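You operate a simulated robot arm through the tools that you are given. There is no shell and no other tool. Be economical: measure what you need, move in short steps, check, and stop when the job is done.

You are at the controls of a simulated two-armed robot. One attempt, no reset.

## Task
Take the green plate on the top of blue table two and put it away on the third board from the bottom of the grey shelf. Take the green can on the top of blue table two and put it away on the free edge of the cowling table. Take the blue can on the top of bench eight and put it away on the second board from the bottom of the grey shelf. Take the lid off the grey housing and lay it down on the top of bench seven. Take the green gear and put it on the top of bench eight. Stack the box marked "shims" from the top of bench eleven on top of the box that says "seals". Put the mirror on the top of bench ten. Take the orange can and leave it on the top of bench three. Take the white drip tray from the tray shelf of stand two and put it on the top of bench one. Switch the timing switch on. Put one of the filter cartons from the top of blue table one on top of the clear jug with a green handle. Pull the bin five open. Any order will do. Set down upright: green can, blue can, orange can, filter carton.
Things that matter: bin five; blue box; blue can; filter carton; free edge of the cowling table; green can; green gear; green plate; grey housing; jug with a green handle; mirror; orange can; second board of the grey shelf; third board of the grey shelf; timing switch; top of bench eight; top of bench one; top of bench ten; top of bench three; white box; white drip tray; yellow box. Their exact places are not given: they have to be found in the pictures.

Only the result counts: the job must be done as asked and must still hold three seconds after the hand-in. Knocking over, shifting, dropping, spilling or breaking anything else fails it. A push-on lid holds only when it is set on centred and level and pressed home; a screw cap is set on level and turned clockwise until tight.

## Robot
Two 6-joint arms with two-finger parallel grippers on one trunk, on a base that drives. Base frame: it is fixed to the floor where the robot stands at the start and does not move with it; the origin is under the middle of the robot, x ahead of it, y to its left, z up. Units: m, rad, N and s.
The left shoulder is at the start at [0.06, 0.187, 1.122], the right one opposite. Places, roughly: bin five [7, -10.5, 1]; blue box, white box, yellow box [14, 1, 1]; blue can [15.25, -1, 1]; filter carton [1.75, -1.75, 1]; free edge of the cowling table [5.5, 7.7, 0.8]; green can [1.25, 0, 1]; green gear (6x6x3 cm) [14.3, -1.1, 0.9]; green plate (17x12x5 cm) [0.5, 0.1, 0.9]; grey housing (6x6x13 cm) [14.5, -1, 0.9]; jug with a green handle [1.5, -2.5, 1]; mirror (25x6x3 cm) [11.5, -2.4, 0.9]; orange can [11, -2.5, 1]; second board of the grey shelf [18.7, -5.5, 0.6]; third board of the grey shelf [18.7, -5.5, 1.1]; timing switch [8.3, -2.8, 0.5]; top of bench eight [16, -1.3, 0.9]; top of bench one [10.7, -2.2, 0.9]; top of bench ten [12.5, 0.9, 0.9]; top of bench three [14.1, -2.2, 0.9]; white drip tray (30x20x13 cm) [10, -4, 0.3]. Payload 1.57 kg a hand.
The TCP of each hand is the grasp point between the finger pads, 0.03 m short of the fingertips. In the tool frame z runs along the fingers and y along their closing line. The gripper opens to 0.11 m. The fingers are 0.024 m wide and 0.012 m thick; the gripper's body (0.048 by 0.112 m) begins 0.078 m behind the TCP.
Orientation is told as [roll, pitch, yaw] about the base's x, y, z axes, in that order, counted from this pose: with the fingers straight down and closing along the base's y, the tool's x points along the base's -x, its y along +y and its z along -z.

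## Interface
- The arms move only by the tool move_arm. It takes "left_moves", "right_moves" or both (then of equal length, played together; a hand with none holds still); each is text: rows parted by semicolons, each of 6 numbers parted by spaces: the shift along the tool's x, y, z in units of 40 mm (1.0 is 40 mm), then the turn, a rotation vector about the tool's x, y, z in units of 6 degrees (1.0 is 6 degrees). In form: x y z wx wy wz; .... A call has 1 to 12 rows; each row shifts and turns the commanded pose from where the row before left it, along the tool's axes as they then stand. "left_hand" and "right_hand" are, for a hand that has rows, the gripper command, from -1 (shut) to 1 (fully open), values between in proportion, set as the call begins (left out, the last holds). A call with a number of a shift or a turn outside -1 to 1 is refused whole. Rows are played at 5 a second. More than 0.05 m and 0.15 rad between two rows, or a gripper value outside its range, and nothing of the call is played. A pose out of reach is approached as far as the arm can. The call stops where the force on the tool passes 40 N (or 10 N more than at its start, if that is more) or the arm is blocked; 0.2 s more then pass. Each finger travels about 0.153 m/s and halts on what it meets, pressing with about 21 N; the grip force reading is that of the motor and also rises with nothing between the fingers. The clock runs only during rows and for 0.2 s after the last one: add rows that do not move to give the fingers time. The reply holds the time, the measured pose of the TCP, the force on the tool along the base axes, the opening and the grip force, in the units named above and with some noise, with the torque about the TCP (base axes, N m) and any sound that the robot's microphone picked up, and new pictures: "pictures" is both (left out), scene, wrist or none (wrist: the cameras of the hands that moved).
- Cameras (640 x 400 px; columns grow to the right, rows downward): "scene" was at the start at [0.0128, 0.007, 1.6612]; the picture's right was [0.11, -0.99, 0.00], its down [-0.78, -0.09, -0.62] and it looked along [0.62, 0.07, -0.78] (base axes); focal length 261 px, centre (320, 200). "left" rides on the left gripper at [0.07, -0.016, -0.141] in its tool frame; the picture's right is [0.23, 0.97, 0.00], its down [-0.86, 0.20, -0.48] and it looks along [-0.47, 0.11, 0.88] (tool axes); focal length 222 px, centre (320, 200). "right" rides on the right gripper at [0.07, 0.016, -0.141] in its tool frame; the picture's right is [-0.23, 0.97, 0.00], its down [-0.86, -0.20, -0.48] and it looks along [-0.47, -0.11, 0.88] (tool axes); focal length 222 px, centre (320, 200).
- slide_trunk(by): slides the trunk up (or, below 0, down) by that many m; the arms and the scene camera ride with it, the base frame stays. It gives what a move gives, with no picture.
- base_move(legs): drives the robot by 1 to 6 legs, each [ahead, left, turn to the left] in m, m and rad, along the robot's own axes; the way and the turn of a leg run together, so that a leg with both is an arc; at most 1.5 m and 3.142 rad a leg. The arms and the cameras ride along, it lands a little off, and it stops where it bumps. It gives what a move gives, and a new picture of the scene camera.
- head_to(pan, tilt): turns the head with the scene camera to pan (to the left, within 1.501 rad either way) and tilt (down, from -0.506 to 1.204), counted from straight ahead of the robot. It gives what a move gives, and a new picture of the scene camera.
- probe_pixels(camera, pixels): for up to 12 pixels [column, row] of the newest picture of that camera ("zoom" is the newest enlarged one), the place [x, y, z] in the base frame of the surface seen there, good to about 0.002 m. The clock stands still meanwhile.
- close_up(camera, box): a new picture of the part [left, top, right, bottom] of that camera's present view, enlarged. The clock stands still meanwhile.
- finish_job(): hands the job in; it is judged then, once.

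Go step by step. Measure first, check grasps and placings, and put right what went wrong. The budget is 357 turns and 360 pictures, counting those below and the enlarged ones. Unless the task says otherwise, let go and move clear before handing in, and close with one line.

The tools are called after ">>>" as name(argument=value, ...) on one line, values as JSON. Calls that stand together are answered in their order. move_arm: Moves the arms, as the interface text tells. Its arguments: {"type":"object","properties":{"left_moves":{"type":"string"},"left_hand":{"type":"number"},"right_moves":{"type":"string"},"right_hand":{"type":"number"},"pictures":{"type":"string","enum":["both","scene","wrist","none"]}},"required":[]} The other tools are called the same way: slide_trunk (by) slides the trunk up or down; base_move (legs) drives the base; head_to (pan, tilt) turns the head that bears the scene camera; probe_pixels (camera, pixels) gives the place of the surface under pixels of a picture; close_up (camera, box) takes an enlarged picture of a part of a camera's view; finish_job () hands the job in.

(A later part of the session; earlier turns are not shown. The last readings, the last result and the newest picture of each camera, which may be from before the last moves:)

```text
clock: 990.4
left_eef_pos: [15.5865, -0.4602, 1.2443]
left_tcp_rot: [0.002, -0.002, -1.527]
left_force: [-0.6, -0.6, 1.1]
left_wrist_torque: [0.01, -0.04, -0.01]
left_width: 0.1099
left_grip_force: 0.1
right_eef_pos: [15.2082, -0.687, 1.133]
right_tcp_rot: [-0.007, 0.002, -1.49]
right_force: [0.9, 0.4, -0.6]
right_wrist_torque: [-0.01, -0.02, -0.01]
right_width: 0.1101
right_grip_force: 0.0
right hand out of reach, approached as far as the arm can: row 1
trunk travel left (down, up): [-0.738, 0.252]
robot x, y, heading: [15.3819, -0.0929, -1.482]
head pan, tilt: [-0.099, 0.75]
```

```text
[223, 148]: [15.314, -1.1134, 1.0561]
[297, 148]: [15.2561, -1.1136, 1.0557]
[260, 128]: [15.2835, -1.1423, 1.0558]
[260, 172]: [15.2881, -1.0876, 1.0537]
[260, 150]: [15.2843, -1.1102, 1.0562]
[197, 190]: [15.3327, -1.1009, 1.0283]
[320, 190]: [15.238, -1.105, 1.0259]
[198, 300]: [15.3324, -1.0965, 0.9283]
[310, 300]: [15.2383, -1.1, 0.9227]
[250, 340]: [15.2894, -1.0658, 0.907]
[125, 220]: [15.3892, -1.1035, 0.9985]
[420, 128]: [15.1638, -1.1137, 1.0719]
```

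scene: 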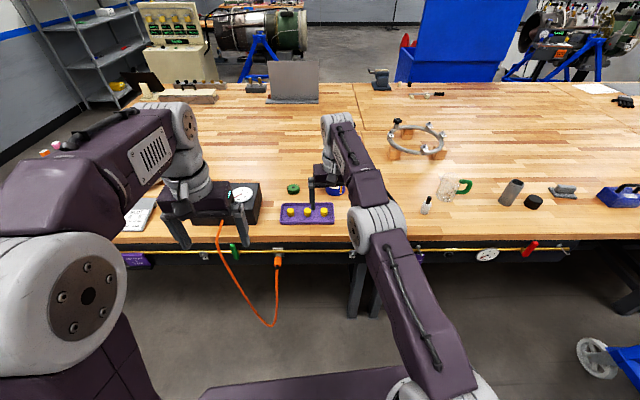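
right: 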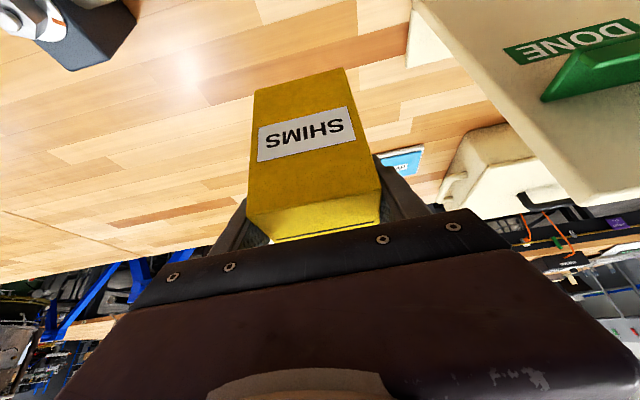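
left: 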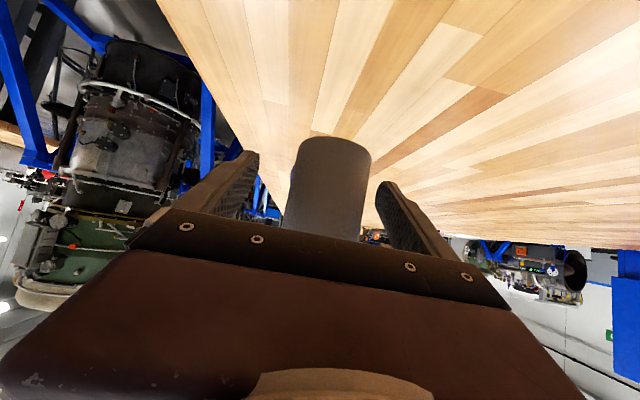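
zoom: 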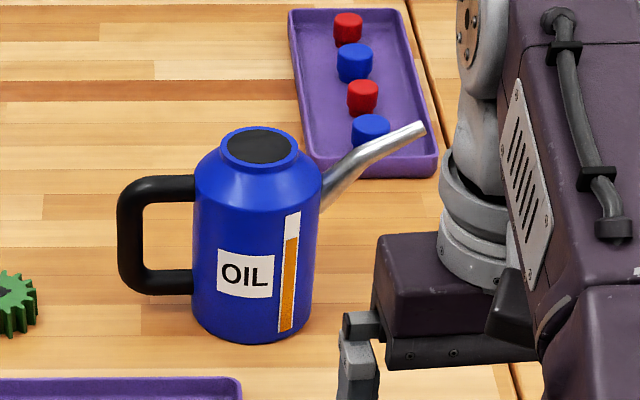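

Blue can axis (15.285,−1.114), top 1.056; handle/spout along x, so grip along y. Rotate the right hand 90° and move the base in.

>>> slide_trunk(by=0.08)

>>> move_arm(right_moves="1 0 0 0 0 -1;1 0 0 0 0 -1;0 0 0 0 0 -1;0 0 0 0 0 -1;0 0 0 0 0 -1;0 0 0 0 0 -1;0 0 0 0 0 -1;0 0 0 0 0 -1;0 0 0 0 0 -1;0 0 0 0 0 -1;0 0 0 0 0 -1;0 0 0 0 0 -1", right_hand=1, pictures="none")

>>> move_arm(right_moves="0 0 0 0 0 -1;0 0 0 0 0 -1;0 0 0 0 0 -1", right_hand=1, pictures="none")

>>> base_move(legs=[[0, 0, -0.088], [0.455, 0.09, 0]])

```text
clock: 991.6
left_eef_pos: [15.5873, -0.4597, 1.3238]
left_tcp_rot: [0.0, -0.001, -1.526]
left_force: [0.4, -0.2, -0.7]
left_wrist_torque: [0.01, -0.01, -0.03]
left_width: 0.1098
left_grip_force: 0.1
right_eef_pos: [15.2089, -0.6881, 1.2123]
right_tcp_rot: [-0.009, 0.0, -1.491]
right_force: [-0.3, 0.0, -0.2]
right_wrist_torque: [-0.01, 0.02, -0.01]
right_width: 0.1101
right_grip_force: 0.1
trunk travel left (down, up): [-0.818, 0.172]
robot x, y, heading: [15.3795, -0.0988, -1.485]
head pan, tilt: [-0.099, 0.75]
```

```text
clock: 994.2
left_eef_pos: [15.5883, -0.4609, 1.3249]
left_tcp_rot: [-0.001, 0.0, -1.525]
left_force: [-0.3, 0.4, -0.5]
left_wrist_torque: [0.0, 0.02, 0.04]
left_width: 0.1103
left_grip_force: 0.0
right_eef_pos: [15.2005, -0.6543, 1.2825]
right_tcp_rot: [0.005, 0.01, -0.233]
right_force: [-0.2, 0.1, 0.7]
right_wrist_torque: [0.01, 0.0, 0.0]
right_width: 0.1101
right_grip_force: 0.1
right hand out of reach, approached as far as the arm can: row 1, 2
trunk travel left (down, up): [-0.818, 0.172]
robot x, y, heading: [15.3848, -0.0969, -1.486]
head pan, tilt: [-0.099, 0.75]
```

```text
clock: 995.0
left_eef_pos: [15.5876, -0.4604, 1.3241]
left_tcp_rot: [0.0, -0.002, -1.526]
left_force: [-0.2, 0.1, -0.1]
left_wrist_torque: [-0.01, 0.02, 0.02]
left_width: 0.1102
left_grip_force: 0.0
right_eef_pos: [15.1976, -0.6558, 1.2825]
right_tcp_rot: [0.008, 0.008, 0.083]
right_force: [-0.3, -0.4, -0.1]
right_wrist_torque: [0.02, -0.01, 0.0]
right_width: 0.1101
right_grip_force: 0.1
trunk travel left (down, up): [-0.818, 0.172]
robot x, y, heading: [15.3804, -0.099, -1.481]
head pan, tilt: [-0.099, 0.75]
```

```text
clock: 998.2
left_eef_pos: [15.6484, -0.924, 1.3241]
left_tcp_rot: [0.0, -0.005, -1.608]
left_force: [0.6, 0.2, 0.3]
left_wrist_torque: [-0.01, 0.0, -0.02]
left_width: 0.11
left_grip_force: 0.0
right_eef_pos: [15.2454, -1.0883, 1.2837]
right_tcp_rot: [0.009, 0.009, -0.001]
right_force: [-0.5, 0.3, -0.3]
right_wrist_torque: [0.02, 0.02, -0.01]
right_width: 0.1098
right_grip_force: 0.0
trunk travel left (down, up): [-0.818, 0.172]
robot x, y, heading: [15.4725, -0.5496, -1.566]
head pan, tilt: [-0.099, 0.75]
```

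scene: 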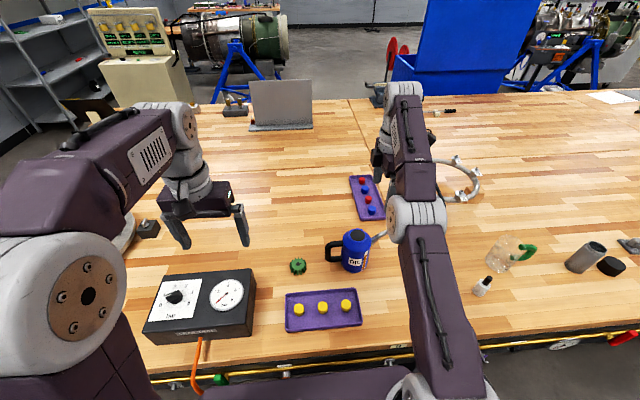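

Hand rotated. Move over the can and lower to just above it.

>>> move_arm(right_moves="-0.5 -0.32 0 0 0 0;-0.49 -0.32 0 0 0 0;0 0 1 0 0 0;0 0 1 0 0 0;0 0 1 0 0 0;0 0 1 0 0 0;0 0 0.4 0 0 0;0 0 0 0 0 0", right_hand=1, pictures="wrist")

```text
clock: 1000.0
left_eef_pos: [15.6508, -0.9261, 1.3251]
left_tcp_rot: [0.0, -0.003, -1.607]
left_force: [-0.2, -0.7, 0.0]
left_wrist_torque: [-0.02, -0.02, -0.02]
left_width: 0.1099
left_grip_force: 0.1
right_eef_pos: [15.2848, -1.0929, 1.0976]
right_tcp_rot: [0.005, 0.01, -0.002]
right_force: [0.0, 0.2, 0.7]
right_wrist_torque: [0.0, -0.02, -0.02]
right_width: 0.1099
right_grip_force: 0.0
right hand out of reach, approached as far as the arm can: row 1, 2
trunk travel left (down, up): [-0.818, 0.172]
robot x, y, heading: [15.4724, -0.5447, -1.564]
head pan, tilt: [-0.099, 0.75]
```

right: 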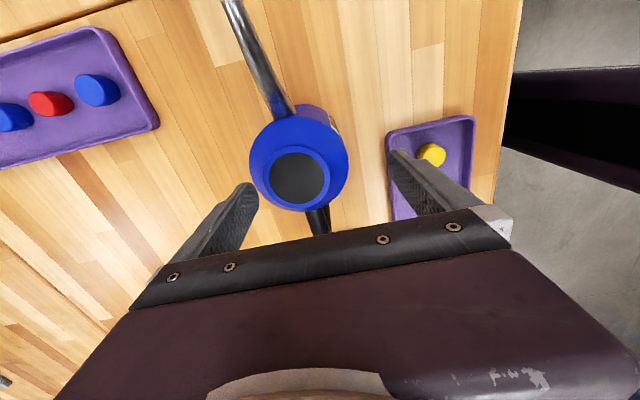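

Shift 21 mm toward −y, then check before descending.

>>> move_arm(right_moves="0 -0.27 0 0 0 0;0 -0.27 0 0 0 0;0 0 0.2 0 0 0;0 0 0 0 0 0", right_hand=1, pictures="none")

```text
clock: 1001.0
left_eef_pos: [15.65, -0.9262, 1.3242]
left_tcp_rot: [0.001, -0.001, -1.608]
left_force: [0.1, -0.5, 0.2]
left_wrist_torque: [0.0, -0.02, -0.02]
left_width: 0.1099
left_grip_force: 0.0
right_eef_pos: [15.2843, -1.1173, 1.0912]
right_tcp_rot: [0.009, 0.007, -0.002]
right_force: [0.7, 0.2, 0.2]
right_wrist_torque: [0.01, 0.0, 0.01]
right_width: 0.11
right_grip_force: 0.1
trunk travel left (down, up): [-0.818, 0.172]
robot x, y, heading: [15.4768, -0.5443, -1.567]
head pan, tilt: [-0.099, 0.75]
```

>>> move_arm(right_moves="0 0.08 0.4 0 0 0;0 0 0.5 0 0 0;0 0 0.5 0 0 0;0 0 0.5 0 0 0;0 0 0.5 0 0 0;0 0 0 0 0 0", right_hand=1, pictures="wrist")

```text
clock: 1002.4
left_eef_pos: [15.6494, -0.9271, 1.3241]
left_tcp_rot: [-0.001, -0.002, -1.608]
left_force: [0.2, 0.3, -0.4]
left_wrist_torque: [-0.02, 0.02, -0.01]
left_width: 0.1099
left_grip_force: 0.1
right_eef_pos: [15.2835, -1.1123, 0.9939]
right_tcp_rot: [0.007, 0.006, -0.002]
right_force: [0.4, 0.5, 0.3]
right_wrist_torque: [-0.02, -0.03, -0.02]
right_width: 0.11
right_grip_force: 0.1
trunk travel left (down, up): [-0.818, 0.172]
robot x, y, heading: [15.4711, -0.5444, -1.566]
head pan, tilt: [-0.099, 0.75]
```

right: 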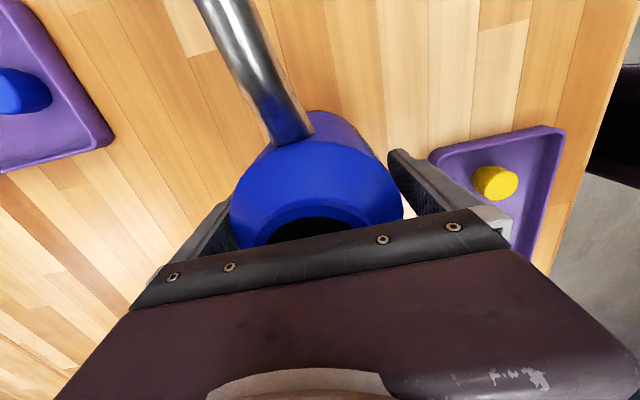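

Between the fingers without contact. Grip and lift.

>>> move_arm(right_moves="0 0 0 0 0 0;0 0 0 0 0 0;0 0 0 0 0 0;0 0 -0.8 0 0 0;0 0 -0.8 0 0 0;0 0 -0.8 0 0 0;0 0 -0.8 0 0 0;0 0 0 0 0 0", right_hand=-1, pictures="none")

>>> slide_trunk(by=0.1)

>>> base_move(legs=[[-0.4, 0, 0], [0, 1.3, 0], [0, 1.1, 0]])

```text
clock: 1004.2
left_eef_pos: [15.6488, -0.9258, 1.3232]
left_tcp_rot: [-0.001, -0.003, -1.607]
left_force: [-0.6, 0.0, 0.4]
left_wrist_torque: [-0.01, -0.01, -0.04]
left_width: 0.1098
left_grip_force: 0.1
right_eef_pos: [15.2841, -1.1146, 1.1179]
right_tcp_rot: [0.008, 0.008, 0.0]
right_force: [-1.1, -0.4, -1.8]
right_wrist_torque: [0.01, 0.03, -0.02]
right_width: 0.0976
right_grip_force: 21.1
trunk travel left (down, up): [-0.818, 0.172]
robot x, y, heading: [15.4728, -0.5483, -1.564]
head pan, tilt: [-0.099, 0.75]
```

```text
clock: 1005.6
left_eef_pos: [15.6509, -0.9278, 1.4241]
left_tcp_rot: [0.001, -0.002, -1.606]
left_force: [0.0, -0.8, -0.5]
left_wrist_torque: [0.0, 0.03, 0.01]
left_width: 0.1103
left_grip_force: 0.0
right_eef_pos: [15.2858, -1.1151, 1.2191]
right_tcp_rot: [0.01, 0.01, -0.003]
right_force: [-0.2, -0.4, -1.7]
right_wrist_torque: [0.0, -0.03, 0.0]
right_width: 0.098
right_grip_force: 20.9
trunk travel left (down, up): [-0.918, 0.072]
robot x, y, heading: [15.4783, -0.5441, -1.567]
head pan, tilt: [-0.099, 0.75]
```

```text
clock: 1019.6
left_eef_pos: [18.0623, -0.5443, 1.4236]
left_tcp_rot: [0.003, -0.002, -1.631]
left_force: [-0.8, -0.1, 0.6]
left_wrist_torque: [0.01, 0.01, -0.02]
left_width: 0.11
left_grip_force: 0.0
right_eef_pos: [17.6922, -0.7237, 1.2202]
right_tcp_rot: [0.008, 0.006, -0.026]
right_force: [-1.3, 0.0, -2.6]
right_wrist_torque: [0.0, 0.0, -0.06]
right_width: 0.0978
right_grip_force: 21.2
trunk travel left (down, up): [-0.918, 0.072]
robot x, y, heading: [17.898, -0.1623, -1.587]
head pan, tilt: [-0.099, 0.75]
```

scene: 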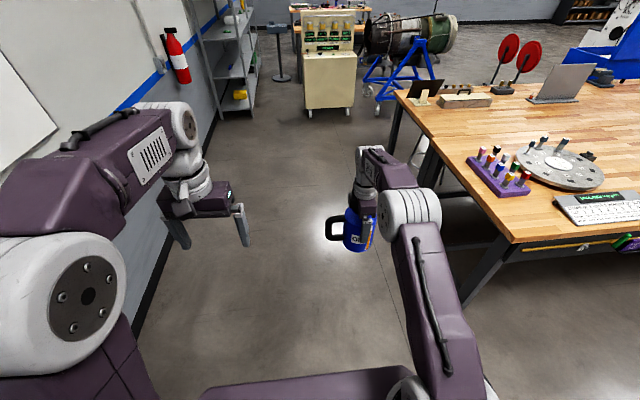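

Blue can held. Probe the way to the shelf's north bay.

>>> probe_pixels(camera="scene", pixels=[[352, 113], [308, 118], [308, 62], [282, 80], [330, 35], [300, 20], [250, 108], [240, 60], [237, 96], [222, 40], [245, 30], [270, 100]])

>>> close_up(camera="scene", box=[190, 0, 350, 120])

```text
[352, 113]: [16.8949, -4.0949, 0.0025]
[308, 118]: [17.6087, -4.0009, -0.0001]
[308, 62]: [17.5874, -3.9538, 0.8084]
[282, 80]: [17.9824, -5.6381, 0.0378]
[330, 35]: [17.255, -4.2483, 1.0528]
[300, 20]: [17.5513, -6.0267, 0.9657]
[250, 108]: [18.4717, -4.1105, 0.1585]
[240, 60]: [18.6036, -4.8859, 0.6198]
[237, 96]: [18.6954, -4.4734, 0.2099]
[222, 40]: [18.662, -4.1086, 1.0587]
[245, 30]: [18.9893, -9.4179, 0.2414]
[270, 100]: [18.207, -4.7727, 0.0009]
```

```text
3.33 times, centred on (270, 60) of scene
```

zoom: 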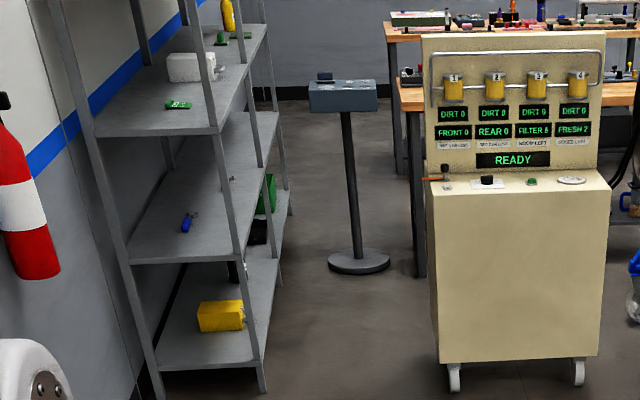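

North side is too tight; I'll use the proven approach from the west between benches. Drive the loop.

>>> base_move(legs=[[0, -0.3, 0.016], [1.5, 0, 0], [1.55, 0, 0], [0, 0, -1.57], [1.3, 0, 0], [1.3, 0, 0]])

```text
refused: 1.55 is not a number from -1.5 to 1.5
```

>>> base_move(legs=[[0.1, -0.3, 0.016], [1.5, 0, 0], [1.48, 0, 0], [0, 0, -1.57], [1.3, 0, 0], [1.3, 0, 0]])

```text
clock: 1051.5
left_eef_pos: [14.5237, -3.2114, 1.4245]
left_tcp_rot: [-0.001, -0.002, 3.055]
left_force: [0.9, -0.5, 0.7]
left_wrist_torque: [0.01, 0.03, 0.0]
left_width: 0.1099
left_grip_force: 0.1
right_eef_pos: [14.3539, -2.8377, 1.2195]
right_tcp_rot: [0.007, 0.01, -1.621]
right_force: [0.2, 0.8, -2.2]
right_wrist_torque: [-0.02, 0.01, -0.02]
right_width: 0.0974
right_grip_force: 20.9
trunk travel left (down, up): [-0.918, 0.072]
robot x, y, heading: [14.9099, -3.0575, 3.101]
head pan, tilt: [-0.099, 0.75]
```

scene: 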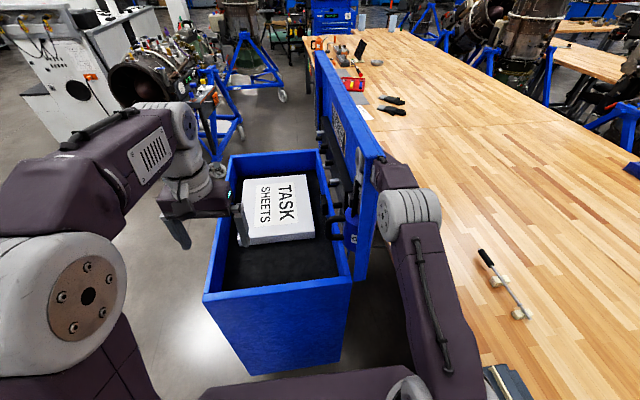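

I'm close to the cabinet lid; back off and take the route south.

>>> base_move(legs=[[-0.2, 0, 0], [0, 0, 1.6], [0.9, -0.4, 0], [1.4, -0.1, 0], [1.45, 0, 0], [0, 0, 1.57]])

```text
clock: 1079.0
left_eef_pos: [14.9293, -6.6721, 1.4233]
left_tcp_rot: [0.001, 0.0, -0.081]
left_force: [0.7, 0.5, -0.5]
left_wrist_torque: [0.03, 0.0, 0.0]
left_width: 0.1098
left_grip_force: 0.1
right_eef_pos: [15.1012, -7.0457, 1.2199]
right_tcp_rot: [0.01, 0.01, 1.524]
right_force: [-0.3, 0.4, -2.1]
right_wrist_torque: [0.03, 0.0, 0.0]
right_width: 0.0977
right_grip_force: 21.2
trunk travel left (down, up): [-0.918, 0.072]
robot x, y, heading: [14.5444, -6.8296, -0.037]
head pan, tilt: [-0.099, 0.75]
```

scene: 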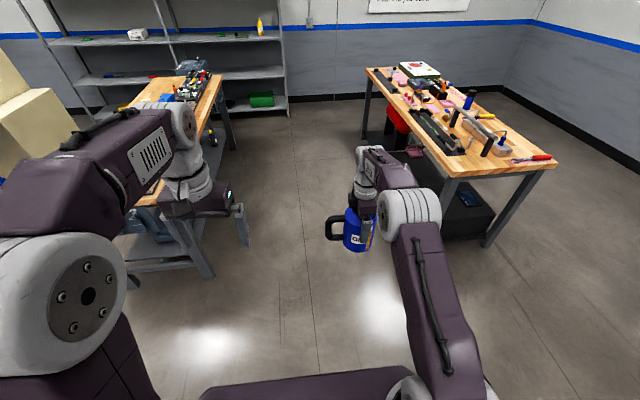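

>>> base_move(legs=[[0, 0, 0.037], [1.45, 0.1, 0], [1.45, 0.1, 0], [0.15, 0, 0]])

>>> slide_trunk(by=-0.4)

```text
clock: 1094.5
left_eef_pos: [18.0078, -6.4345, 1.4251]
left_tcp_rot: [0.0, -0.004, -0.03]
left_force: [0.1, 0.2, -0.5]
left_wrist_torque: [0.0, -0.02, 0.0]
left_width: 0.11
left_grip_force: 0.0
right_eef_pos: [18.1984, -6.7969, 1.2216]
right_tcp_rot: [0.007, 0.007, 1.575]
right_force: [-0.7, -0.2, -2.1]
right_wrist_torque: [-0.04, -0.03, 0.01]
right_width: 0.0974
right_grip_force: 21.4
trunk travel left (down, up): [-0.918, 0.072]
robot x, y, heading: [17.6308, -6.6094, 0.009]
head pan, tilt: [-0.099, 0.75]
```

scene: 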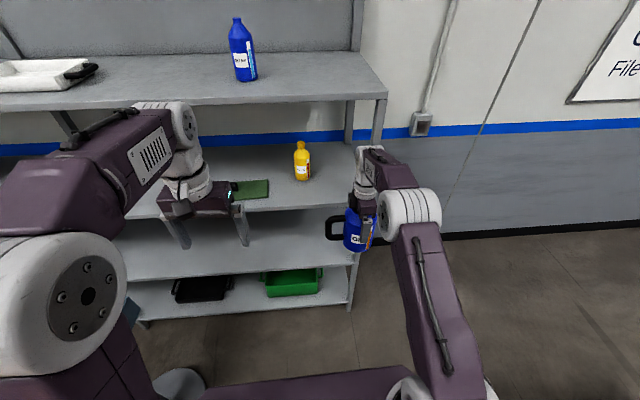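

```text
clock: 1098.4
left_eef_pos: [18.0106, -6.4343, 1.0237]
left_tcp_rot: [-0.001, -0.002, -0.03]
left_force: [-0.7, 0.0, -0.5]
left_wrist_torque: [0.0, -0.04, 0.0]
left_width: 0.1097
left_grip_force: 0.0
right_eef_pos: [18.1999, -6.7979, 0.8196]
right_tcp_rot: [0.009, 0.006, 1.576]
right_force: [0.1, 0.1, -2.1]
right_wrist_torque: [-0.04, 0.0, 0.02]
right_width: 0.0974
right_grip_force: 21.1
trunk travel left (down, up): [-0.518, 0.472]
robot x, y, heading: [17.6344, -6.6126, 0.013]
head pan, tilt: [-0.099, 0.75]
```

Second board's right bay is empty. Lower the trunk further, raise the can by arm, and retract the left hand.

>>> slide_trunk(by=-0.22)

>>> move_arm(right_moves="-0.5 0 -0.6 0 0 0;-0.5 0 -0.6 0 0 0;-0.5 0 -0.6 0 0 0;-0.5 0 -0.6 0 0 0;-0.4 0 -0.6 0 0 0;0 0 -0.5 0 0 0;0 0 0 0 0 0", right_hand=-1, left_moves="0.8 0 0 0 0 0;0.8 0 0 0 0 0;0.8 0 0 0 0 0;0.8 0 0 0 0 0;0 0 0 0 0 0;0 0 0 0 0 0;0 0 0 0 0 0", left_hand=1, pictures="scene")

```text
clock: 1100.7
left_eef_pos: [18.0114, -6.4341, 0.8049]
left_tcp_rot: [0.0, -0.001, -0.029]
left_force: [-0.3, 0.3, 0.8]
left_wrist_torque: [0.0, -0.01, 0.0]
left_width: 0.1101
left_grip_force: 0.1
right_eef_pos: [18.2006, -6.7984, 0.6]
right_tcp_rot: [0.01, 0.009, 1.576]
right_force: [-0.6, -0.4, -1.5]
right_wrist_torque: [-0.01, 0.0, 0.01]
right_width: 0.0972
right_grip_force: 20.8
trunk travel left (down, up): [-0.298, 0.692]
robot x, y, heading: [17.6321, -6.6097, 0.014]
head pan, tilt: [-0.099, 0.75]
```

```text
clock: 1102.3
left_eef_pos: [17.8888, -6.4304, 0.8006]
left_tcp_rot: [0.001, 0.003, -0.03]
left_force: [0.0, 0.1, 0.7]
left_wrist_torque: [0.01, -0.03, 0.0]
left_width: 0.1101
left_grip_force: 0.1
left hand out of reach, approached as far as the arm can: row 4
right_eef_pos: [18.1831, -6.7029, 0.73]
right_tcp_rot: [0.009, 0.01, 1.576]
right_force: [-0.5, 0.4, -1.8]
right_wrist_torque: [-0.01, -0.01, 0.0]
right_width: 0.0973
right_grip_force: 21.3
right hand out of reach, approached as far as the arm can: row 4, 5, 6
trunk travel left (down, up): [-0.298, 0.692]
robot x, y, heading: [17.6311, -6.6119, 0.009]
head pan, tilt: [-0.099, 0.75]
```

scene: 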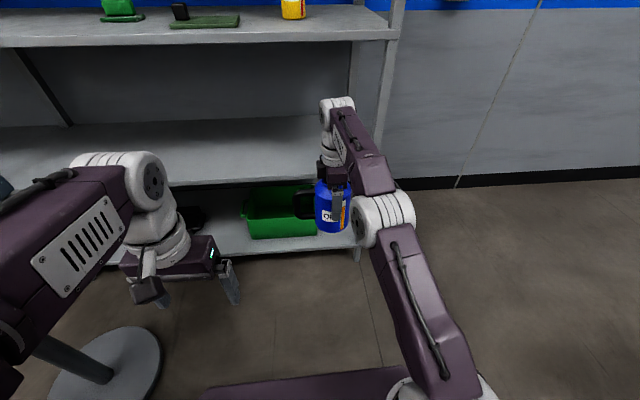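

>>> probe_pixels(camera="scene", pixels=[[338, 100], [330, 112], [352, 130], [280, 36], [280, 42], [200, 41], [280, 180], [390, 60], [360, 230], [310, 120]])

```text
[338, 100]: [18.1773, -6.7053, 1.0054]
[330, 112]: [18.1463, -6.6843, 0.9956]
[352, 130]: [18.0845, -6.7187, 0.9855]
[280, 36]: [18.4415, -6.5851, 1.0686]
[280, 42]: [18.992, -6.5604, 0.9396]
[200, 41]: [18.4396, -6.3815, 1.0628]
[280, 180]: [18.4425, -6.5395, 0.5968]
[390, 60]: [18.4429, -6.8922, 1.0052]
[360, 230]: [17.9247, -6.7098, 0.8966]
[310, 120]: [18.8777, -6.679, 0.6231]
```

Clearances fine. Raise 1.2 cm and drive in.

>>> slide_trunk(by=0.012)

>>> base_move(legs=[[0.345, 0.03, -0.009]])

```text
clock: 1102.9
left_eef_pos: [17.8883, -6.4293, 0.8132]
left_tcp_rot: [0.001, 0.001, -0.03]
left_force: [0.1, -0.4, -0.1]
left_wrist_torque: [0.03, 0.02, 0.02]
left_width: 0.1101
left_grip_force: 0.0
right_eef_pos: [18.1833, -6.7038, 0.7423]
right_tcp_rot: [0.007, 0.007, 1.575]
right_force: [0.6, -0.4, -1.8]
right_wrist_torque: [-0.01, 0.02, 0.01]
right_width: 0.0974
right_grip_force: 21.2
trunk travel left (down, up): [-0.31, 0.68]
robot x, y, heading: [17.6347, -6.6082, 0.012]
head pan, tilt: [-0.099, 0.75]
```

```text
clock: 1105.2
left_eef_pos: [18.2376, -6.397, 0.8137]
left_tcp_rot: [0.001, 0.001, -0.036]
left_force: [0.0, 0.8, -0.1]
left_wrist_torque: [0.01, 0.0, 0.01]
left_width: 0.11
left_grip_force: 0.0
right_eef_pos: [18.5296, -6.6733, 0.7428]
right_tcp_rot: [0.008, 0.007, 1.571]
right_force: [-0.4, -0.6, -2.7]
right_wrist_torque: [0.01, 0.03, -0.01]
right_width: 0.0976
right_grip_force: 21.1
trunk travel left (down, up): [-0.31, 0.68]
robot x, y, heading: [17.9803, -6.5777, 0.006]
head pan, tilt: [-0.099, 0.75]
```

scene: 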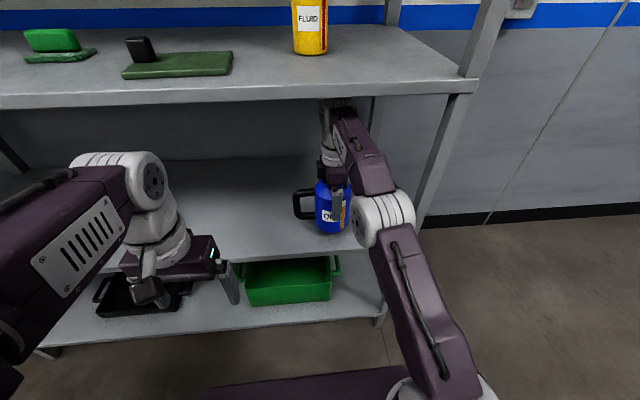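

Can over the second board. Lower with the trunk to contact.

>>> slide_trunk(by=-0.026)

>>> slide_trunk(by=-0.003)

```text
clock: 1105.9
left_eef_pos: [18.2376, -6.3981, 0.7878]
left_tcp_rot: [0.0, 0.002, -0.035]
left_force: [-0.1, 0.5, -0.2]
left_wrist_torque: [-0.01, 0.02, -0.03]
left_width: 0.1102
left_grip_force: 0.1
right_eef_pos: [18.5306, -6.6737, 0.7169]
right_tcp_rot: [0.009, 0.009, 1.57]
right_force: [0.3, -0.9, -2.1]
right_wrist_torque: [-0.03, -0.04, 0.02]
right_width: 0.0974
right_grip_force: 20.9
trunk travel left (down, up): [-0.284, 0.706]
robot x, y, heading: [17.9792, -6.5775, 0.007]
head pan, tilt: [-0.099, 0.75]
```

```text
clock: 1106.4
left_eef_pos: [18.2374, -6.3971, 0.7852]
left_tcp_rot: [0.0, -0.001, -0.035]
left_force: [0.4, 0.3, 0.0]
left_wrist_torque: [0.01, 0.03, 0.02]
left_width: 0.1102
left_grip_force: 0.0
right_eef_pos: [18.5314, -6.6728, 0.7138]
right_tcp_rot: [0.006, 0.01, 1.57]
right_force: [-0.1, -0.2, -0.1]
right_wrist_torque: [-0.02, -0.07, -0.01]
right_width: 0.0974
right_grip_force: 21.6
trunk travel left (down, up): [-0.281, 0.709]
robot x, y, heading: [17.982, -6.5767, 0.006]
head pan, tilt: [-0.099, 0.75]
```

Releasing here would trap the far finger under the upper board. Instead I lift, back out, rotate the can so the spout points inward and the fingers are lateral, then re-enter.

>>> slide_trunk(by=0.028)

>>> base_move(legs=[[-0.36, 0, 0]])

>>> move_arm(right_moves="0 0 0 0 0 -1;0 0 0 0 0 -1;0 0 0 0 0 -1;0 0 0 0 0 -1;0 0 0 0 0 -1;0 0 0 0 0 -1;0 0 0 0 0 -1;0 0 0 0 0 -1;0 0 0 0 0 -1;0 0 0 0 0 -1;0 0 0 0 0 -1;0 0 0 0 0 -1", right_hand=-1, pictures="none")

>>> move_arm(right_moves="0 0 0 0 0 -1;0 0 0 0 0 -1;0 0 0 0 0 -1;0 0 0 0 0 0", right_hand=-1, pictures="scene")

```text
clock: 1107.1
left_eef_pos: [18.2375, -6.3979, 0.8125]
left_tcp_rot: [0.001, 0.001, -0.035]
left_force: [0.2, 0.2, 0.6]
left_wrist_torque: [-0.02, -0.02, 0.01]
left_width: 0.1099
left_grip_force: 0.1
right_eef_pos: [18.5303, -6.6724, 0.7416]
right_tcp_rot: [0.008, 0.008, 1.57]
right_force: [-0.1, 0.4, -2.5]
right_wrist_torque: [-0.01, -0.01, -0.01]
right_width: 0.0974
right_grip_force: 21.6
trunk travel left (down, up): [-0.309, 0.681]
robot x, y, heading: [17.9773, -6.5772, 0.01]
head pan, tilt: [-0.099, 0.75]
```

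```text
clock: 1109.4
left_eef_pos: [17.8871, -6.4002, 0.8128]
left_tcp_rot: [-0.002, 0.0, -0.031]
left_force: [0.4, -0.1, -0.3]
left_wrist_torque: [0.0, -0.02, -0.02]
left_width: 0.1097
left_grip_force: 0.0
right_eef_pos: [18.1813, -6.6729, 0.7423]
right_tcp_rot: [0.006, 0.009, 1.575]
right_force: [-0.3, 0.0, -1.9]
right_wrist_torque: [-0.02, -0.03, -0.04]
right_width: 0.0973
right_grip_force: 20.6
trunk travel left (down, up): [-0.309, 0.681]
robot x, y, heading: [17.6338, -6.5864, 0.012]
head pan, tilt: [-0.099, 0.75]
```

scene: 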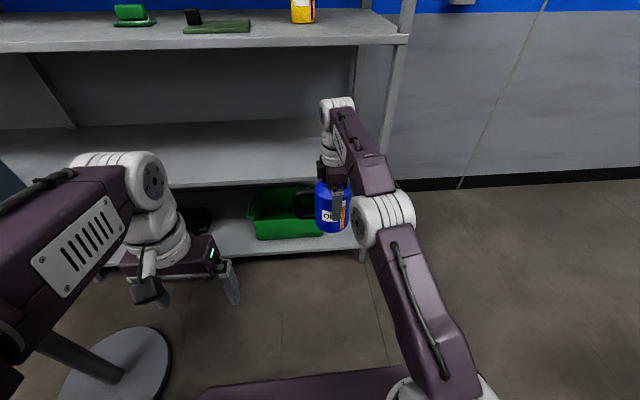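

```text
clock: 1112.0
left_eef_pos: [17.8887, -6.3997, 0.8128]
left_tcp_rot: [-0.001, 0.001, -0.032]
left_force: [0.0, 0.2, 0.0]
left_wrist_torque: [0.0, 0.01, -0.01]
left_width: 0.1102
left_grip_force: 0.0
right_eef_pos: [18.1824, -6.6735, 0.7427]
right_tcp_rot: [0.011, -0.005, 2.832]
right_force: [0.9, -0.8, -2.1]
right_wrist_torque: [-0.03, 0.0, -0.02]
right_width: 0.0975
right_grip_force: 21.1
trunk travel left (down, up): [-0.309, 0.681]
robot x, y, heading: [17.6332, -6.5784, 0.013]
head pan, tilt: [-0.099, 0.75]
```

```text
clock: 1113.0
left_eef_pos: [17.8875, -6.4002, 0.8133]
left_tcp_rot: [0.002, 0.001, -0.032]
left_force: [0.5, 0.6, -0.6]
left_wrist_torque: [0.03, 0.01, 0.03]
left_width: 0.1097
left_grip_force: 0.1
right_eef_pos: [18.1825, -6.6733, 0.741]
right_tcp_rot: [0.008, -0.009, -3.135]
right_force: [0.2, -0.2, -2.3]
right_wrist_torque: [-0.01, -0.02, -0.02]
right_width: 0.0975
right_grip_force: 20.9
trunk travel left (down, up): [-0.309, 0.681]
robot x, y, heading: [17.6315, -6.5808, 0.013]
head pan, tilt: [-0.099, 0.75]
```

scene: 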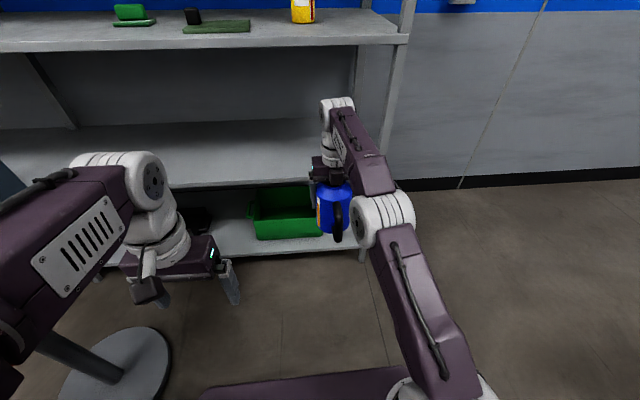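

Rotation succeeded. Drive in and lower.

>>> base_move(legs=[[0.36, 0, -0.012]])

>>> slide_trunk(by=-0.026)

>>> slide_trunk(by=-0.003)

```text
clock: 1115.4
left_eef_pos: [18.2681, -6.4055, 0.8128]
left_tcp_rot: [-0.001, 0.002, -0.054]
left_force: [0.5, 0.0, -0.1]
left_wrist_torque: [-0.02, -0.02, 0.04]
left_width: 0.1104
left_grip_force: 0.1
right_eef_pos: [18.5572, -6.6861, 0.7399]
right_tcp_rot: [0.007, -0.008, 3.123]
right_force: [0.1, -0.5, -1.7]
right_wrist_torque: [-0.03, -0.01, 0.0]
right_width: 0.0974
right_grip_force: 21.0
trunk travel left (down, up): [-0.309, 0.681]
robot x, y, heading: [18.0125, -6.5847, -0.014]
head pan, tilt: [-0.099, 0.75]
```

scene: 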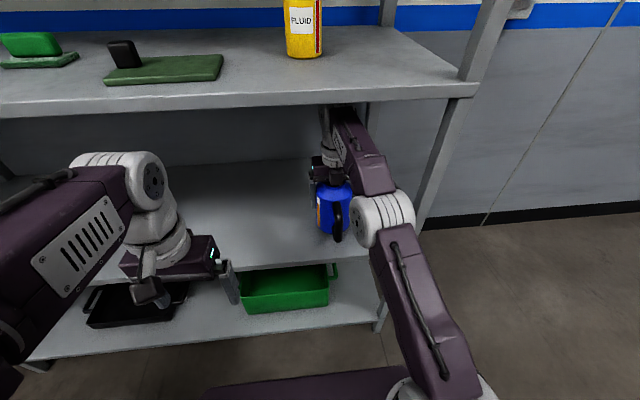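

```text
clock: 1116.1
left_eef_pos: [18.2683, -6.405, 0.7855]
left_tcp_rot: [-0.001, 0.003, -0.055]
left_force: [0.3, -0.1, -0.5]
left_wrist_torque: [0.0, 0.01, 0.0]
left_width: 0.1098
left_grip_force: 0.1
right_eef_pos: [18.5567, -6.6863, 0.7156]
right_tcp_rot: [0.01, -0.008, 3.124]
right_force: [0.2, 0.8, -1.8]
right_wrist_torque: [-0.02, -0.04, -0.01]
right_width: 0.0972
right_grip_force: 21.2
trunk travel left (down, up): [-0.283, 0.707]
robot x, y, heading: [18.0062, -6.5827, -0.016]
head pan, tilt: [-0.099, 0.75]
```

```text
clock: 1116.6
left_eef_pos: [18.2653, -6.4057, 0.7857]
left_tcp_rot: [0.001, -0.002, -0.055]
left_force: [-0.5, -0.7, -0.2]
left_wrist_torque: [0.01, 0.01, -0.01]
left_width: 0.11
left_grip_force: 0.0
right_eef_pos: [18.5554, -6.6857, 0.7147]
right_tcp_rot: [0.009, -0.004, 3.122]
right_force: [-0.4, -1.3, 10.2]
right_wrist_torque: [0.28, -0.48, -0.02]
right_width: 0.0972
right_grip_force: 21.2
trunk travel left (down, up): [-0.28, 0.71]
robot x, y, heading: [18.0066, -6.5828, -0.009]
head pan, tilt: [-0.099, 0.75]
```

Set down. Open fully, rise 6 mm and reverse straight out.

>>> move_arm(right_moves="0 0 0 0 0 0;0 0 0 0 0 0;0 0 -0.15 0 0 0;0 0 0 0 0 0", right_hand=1, pictures="none")

>>> base_move(legs=[[-0.2, 0, 0], [-0.8, 0, 0]])

```text
clock: 1117.6
left_eef_pos: [18.2667, -6.4053, 0.7841]
left_tcp_rot: [0.001, 0.0, -0.055]
left_force: [0.1, 1.0, -0.4]
left_wrist_torque: [0.05, 0.01, -0.02]
left_width: 0.1098
left_grip_force: 0.1
right_eef_pos: [18.5553, -6.6873, 0.7186]
right_tcp_rot: [0.009, -0.009, 3.122]
right_force: [0.0, -0.3, 0.7]
right_wrist_torque: [-0.02, 0.03, 0.01]
right_width: 0.1099
right_grip_force: 0.1
trunk travel left (down, up): [-0.28, 0.71]
robot x, y, heading: [18.0089, -6.5801, -0.009]
head pan, tilt: [-0.099, 0.75]
```

```text
clock: 1123.2
left_eef_pos: [17.2546, -6.3932, 0.7846]
left_tcp_rot: [0.001, 0.0, -0.054]
left_force: [-0.5, -0.7, 0.7]
left_wrist_torque: [-0.03, -0.04, 0.02]
left_width: 0.1098
left_grip_force: 0.1
right_eef_pos: [17.5417, -6.6738, 0.7174]
right_tcp_rot: [0.007, -0.007, 3.123]
right_force: [0.2, 0.3, -0.6]
right_wrist_torque: [-0.01, -0.04, -0.01]
right_width: 0.11
right_grip_force: 0.0
trunk travel left (down, up): [-0.28, 0.71]
robot x, y, heading: [16.9952, -6.5716, -0.01]
head pan, tilt: [-0.099, 0.75]
```

scene: 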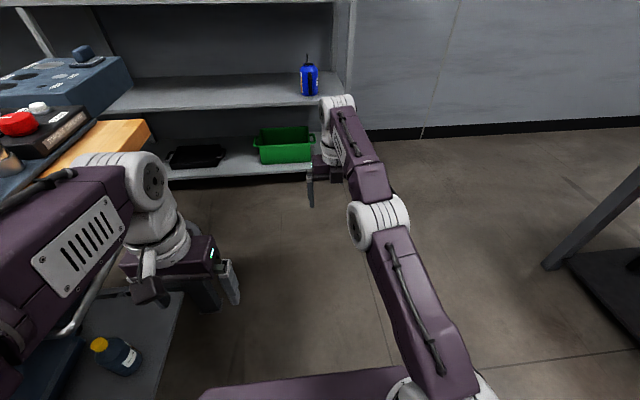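

Blue can stands on the second board. Move clear of the bench, raise the trunk and head back west for bench one/three.

>>> base_move(legs=[[0, -0.4, 0]])

>>> slide_trunk(by=0.4)

>>> move_arm(right_moves="0 0 0 0 0 1;0 0 0 0 0 1;0 0 0 0 0 1;0 0 0 0 0 1;0 0 0 0 0 1;0 0 0 0 0 1;0 0 0 0 0 1;0 0 0 0 0 1;0 0 0 0 0 1;0 0 0 0 0 1;0 0 0 0 0 1;0 0 0 0 0 1", right_hand=1, pictures="none")

>>> move_arm(right_moves="0 0 0 0 0 1;0 0 0 0 0 1;0 0 0 0 0 1;0 0 0 0 0 1;0 0 0 0 0 1;0 0 0 0 0 1;0 0 0 0 0 1;0 0 0 0 0 1;0 0 0 0 0 1;0 0 0 0 0 1;0 0 0 0 0 1;0 0 0 0 0 1", right_hand=1, pictures="none")

>>> move_arm(right_moves="0 0 0 0 0 1;0 0 0 0 0 1;0 0 0 0 0 1;0 0 0 0 0 1;0 0 0 0 0 1;0 0 0 0 0 1;0.5 -0.5 0 0 0 0;0.5 -0.5 0 0 0 0;0.5 -0.5 0 0 0 0", right_hand=1, pictures="none")

>>> slide_trunk(by=0.12)

>>> base_move(legs=[[-1.2, 0, 0], [-1.2, 0.1, 0], [0, 0, 3.14]])

```text
clock: 1125.7
left_eef_pos: [17.2504, -6.7908, 0.7836]
left_tcp_rot: [-0.001, 0.001, -0.054]
left_force: [0.5, 0.8, -0.3]
left_wrist_torque: [0.03, 0.01, -0.02]
left_width: 0.11
left_grip_force: 0.0
right_eef_pos: [17.5379, -7.0702, 0.7177]
right_tcp_rot: [0.009, -0.007, 3.122]
right_force: [0.2, 0.4, 0.1]
right_wrist_torque: [0.01, 0.02, 0.0]
right_width: 0.1103
right_grip_force: 0.0
trunk travel left (down, up): [-0.28, 0.71]
robot x, y, heading: [16.9871, -6.9676, -0.016]
head pan, tilt: [-0.099, 0.75]
```

scene: 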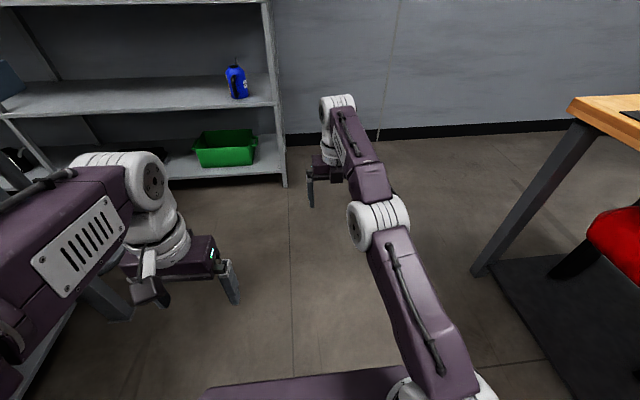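

```text
clock: 1129.5
left_eef_pos: [17.2512, -6.7897, 1.185]
left_tcp_rot: [0.001, -0.001, -0.056]
left_force: [0.2, -0.9, 0.0]
left_wrist_torque: [-0.03, 0.02, -0.01]
left_width: 0.11
left_grip_force: 0.1
right_eef_pos: [17.5386, -7.071, 1.1185]
right_tcp_rot: [0.009, -0.008, 3.122]
right_force: [0.0, 0.9, 0.5]
right_wrist_torque: [0.04, -0.01, -0.01]
right_width: 0.1101
right_grip_force: 0.1
trunk travel left (down, up): [-0.68, 0.31]
robot x, y, heading: [16.9914, -6.9667, -0.009]
head pan, tilt: [-0.099, 0.75]
```

```text
clock: 1132.1
left_eef_pos: [17.2508, -6.7898, 1.1833]
left_tcp_rot: [0.001, 0.002, -0.055]
left_force: [0.8, 0.0, 0.7]
left_wrist_torque: [-0.01, 0.0, -0.01]
left_width: 0.1101
left_grip_force: 0.2
right_eef_pos: [17.5387, -7.0712, 1.1189]
right_tcp_rot: [0.011, 0.004, 1.862]
right_force: [-0.1, 0.6, -0.1]
right_wrist_torque: [0.02, 0.0, 0.01]
right_width: 0.11
right_grip_force: 0.0
trunk travel left (down, up): [-0.68, 0.31]
robot x, y, heading: [16.9903, -6.9635, -0.014]
head pan, tilt: [-0.099, 0.75]
```

```text
clock: 1134.7
left_eef_pos: [17.2497, -6.7897, 1.1848]
left_tcp_rot: [0.001, 0.001, -0.054]
left_force: [-0.9, -0.5, -1.0]
left_wrist_torque: [0.0, -0.01, -0.05]
left_width: 0.11
left_grip_force: 0.1
right_eef_pos: [17.5366, -7.0708, 1.1183]
right_tcp_rot: [-0.004, 0.011, 0.607]
right_force: [0.6, 0.8, -0.1]
right_wrist_torque: [-0.01, 0.0, 0.01]
right_width: 0.11
right_grip_force: 0.0
trunk travel left (down, up): [-0.68, 0.31]
robot x, y, heading: [16.9903, -6.9671, -0.009]
head pan, tilt: [-0.099, 0.75]
```

```text
clock: 1136.7
left_eef_pos: [17.2502, -6.79, 1.1855]
left_tcp_rot: [-0.001, 0.001, -0.055]
left_force: [-0.2, -0.8, -0.2]
left_wrist_torque: [-0.01, -0.03, -0.03]
left_width: 0.1099
left_grip_force: 0.0
right_eef_pos: [17.4786, -7.1298, 1.119]
right_tcp_rot: [-0.01, 0.008, -0.018]
right_force: [-1.0, -0.5, -0.6]
right_wrist_torque: [0.0, -0.02, -0.01]
right_width: 0.1097
right_grip_force: 0.0
trunk travel left (down, up): [-0.68, 0.31]
robot x, y, heading: [16.9901, -6.9671, -0.012]
head pan, tilt: [-0.099, 0.75]
```

```text
clock: 1138.2
left_eef_pos: [17.2512, -6.7899, 1.304]
left_tcp_rot: [0.001, 0.003, -0.053]
left_force: [0.3, 0.0, 0.3]
left_wrist_torque: [0.0, 0.01, 0.03]
left_width: 0.1102
left_grip_force: 0.1
right_eef_pos: [17.4802, -7.1299, 1.2384]
right_tcp_rot: [-0.009, 0.008, -0.018]
right_force: [0.0, 0.5, -0.6]
right_wrist_torque: [0.0, 0.01, 0.01]
right_width: 0.11
right_grip_force: 0.0
trunk travel left (down, up): [-0.8, 0.19]
robot x, y, heading: [16.9923, -6.9655, -0.008]
head pan, tilt: [-0.099, 0.75]
```

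```text
clock: 1157.5
left_eef_pos: [14.3704, -7.0508, 1.305]
left_tcp_rot: [0.001, 0.002, -3.09]
left_force: [0.5, -0.7, 0.6]
left_wrist_torque: [0.02, -0.01, 0.0]
left_width: 0.1101
left_grip_force: 0.1
right_eef_pos: [14.1056, -6.7386, 1.2394]
right_tcp_rot: [-0.009, 0.007, -3.054]
right_force: [-0.9, 0.4, -1.0]
right_wrist_torque: [-0.02, 0.03, -0.01]
right_width: 0.11
right_grip_force: 0.0
trunk travel left (down, up): [-0.8, 0.19]
robot x, y, heading: [14.6111, -6.8464, -3.049]
head pan, tilt: [-0.099, 0.75]
```

scene: 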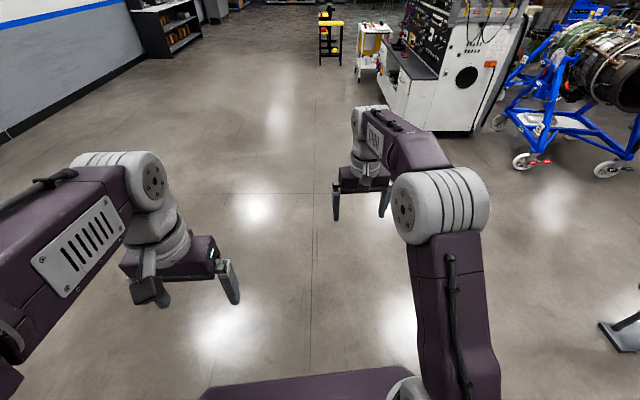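

>>> head_to(pan=-0.8, tilt=0.35)

>>> probe_pixels(camera="scene", pixels=[[320, 240], [250, 240], [400, 240], [200, 220], [320, 210], [400, 210], [250, 210], [480, 240], [150, 200], [560, 240], [360, 180], [300, 180]])

```text
clock: 1158.5
left_eef_pos: [14.3695, -7.0512, 1.3042]
left_tcp_rot: [0.0, 0.001, -3.089]
left_force: [-0.2, 0.0, 0.7]
left_wrist_torque: [-0.01, 0.01, -0.02]
left_width: 0.11
left_grip_force: 0.0
right_eef_pos: [14.105, -6.7388, 1.2392]
right_tcp_rot: [-0.008, 0.008, -3.053]
right_force: [-0.7, 0.0, -0.3]
right_wrist_torque: [0.0, 0.0, 0.01]
right_width: 0.1101
right_grip_force: 0.0
trunk travel left (down, up): [-0.8, 0.19]
robot x, y, heading: [14.6136, -6.8504, -3.048]
head pan, tilt: [-0.799, 0.351]
```

scene: 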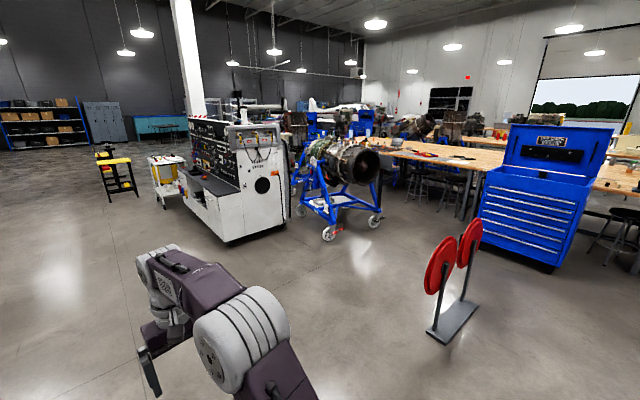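

```text
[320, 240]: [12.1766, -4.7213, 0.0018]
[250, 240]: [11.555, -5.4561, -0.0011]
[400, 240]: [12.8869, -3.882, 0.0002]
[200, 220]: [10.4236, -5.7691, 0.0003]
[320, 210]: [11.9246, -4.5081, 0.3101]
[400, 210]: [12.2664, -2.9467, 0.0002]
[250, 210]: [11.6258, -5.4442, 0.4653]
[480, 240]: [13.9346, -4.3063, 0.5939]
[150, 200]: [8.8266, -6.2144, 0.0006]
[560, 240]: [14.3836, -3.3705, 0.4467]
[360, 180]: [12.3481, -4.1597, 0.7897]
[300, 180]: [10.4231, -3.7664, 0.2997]
```

Plan: face north, go up x≈12.95 between reels and engine stand to the aisle at y≈−3.3.

>>> base_move(legs=[[0, 0, -1.664], [0, 0.83, 0], [0, 0.83, 0], [1.2, 0, 0], [1.2, 0, 0], [1.05, 0, 0]])

>>> head_to(pan=0.7, tilt=0.5)

>>> probe_pixels(camera="scene", pixels=[[320, 200], [250, 200], [400, 200], [320, 250], [250, 250], [200, 250], [150, 200], [150, 300], [200, 300], [320, 170], [250, 170], [100, 250]])

```text
clock: 1184.8
left_eef_pos: [12.5374, -3.9517, 1.3097]
left_tcp_rot: [0.019, -0.009, 1.788]
left_force: [0.5, -0.7, -0.3]
left_wrist_torque: [0.0, 0.08, -0.03]
left_width: 0.1102
left_grip_force: 0.0
right_eef_pos: [12.8016, -3.6394, 1.2403]
right_tcp_rot: [0.011, -0.002, 1.823]
right_force: [0.0, -0.2, 0.4]
right_wrist_torque: [-0.02, 0.04, 0.01]
right_width: 0.11
right_grip_force: 0.0
trunk travel left (down, up): [-0.8, 0.19]
robot x, y, heading: [12.7537, -4.1491, 1.831]
head pan, tilt: [-0.799, 0.351]
stopped in leg 6: the robot was blocked; the commanded pose is now the measured one
```

scene: 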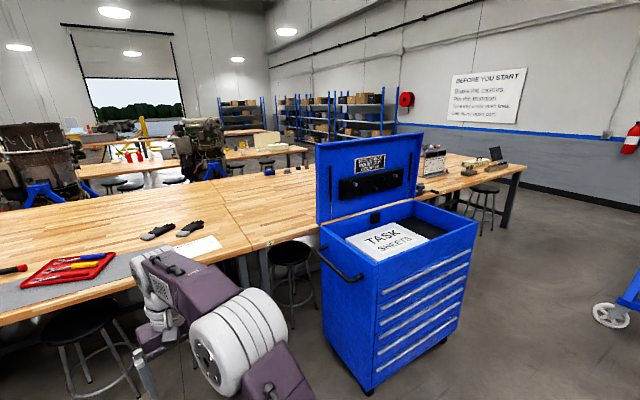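

```text
clock: 1186.4
left_eef_pos: [12.5393, -3.9511, 1.3095]
left_tcp_rot: [0.025, -0.007, 1.791]
left_force: [-0.3, 0.5, 0.3]
left_wrist_torque: [-0.01, 0.0, -0.03]
left_width: 0.1097
left_grip_force: 0.1
right_eef_pos: [12.8013, -3.638, 1.2387]
right_tcp_rot: [0.017, -0.002, 1.827]
right_force: [-1.2, -0.1, -0.4]
right_wrist_torque: [0.01, 0.0, 0.0]
right_width: 0.1102
right_grip_force: 0.1
trunk travel left (down, up): [-0.8, 0.19]
robot x, y, heading: [12.7483, -4.1539, 1.832]
head pan, tilt: [0.7, 0.499]
```

scene: 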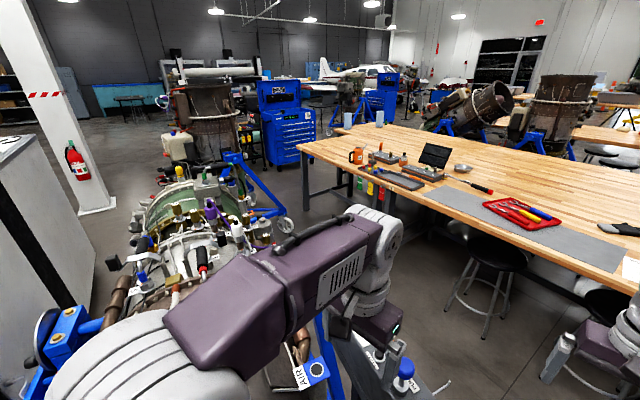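

```text
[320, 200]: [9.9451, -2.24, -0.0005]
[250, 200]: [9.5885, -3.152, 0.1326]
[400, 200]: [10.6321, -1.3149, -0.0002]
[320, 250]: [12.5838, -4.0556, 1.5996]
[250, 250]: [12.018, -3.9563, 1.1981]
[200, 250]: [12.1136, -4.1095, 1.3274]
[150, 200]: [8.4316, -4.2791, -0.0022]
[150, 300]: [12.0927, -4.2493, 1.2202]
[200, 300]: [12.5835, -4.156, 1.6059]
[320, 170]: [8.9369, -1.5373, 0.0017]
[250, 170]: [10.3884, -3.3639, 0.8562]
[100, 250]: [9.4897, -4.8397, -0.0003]
```

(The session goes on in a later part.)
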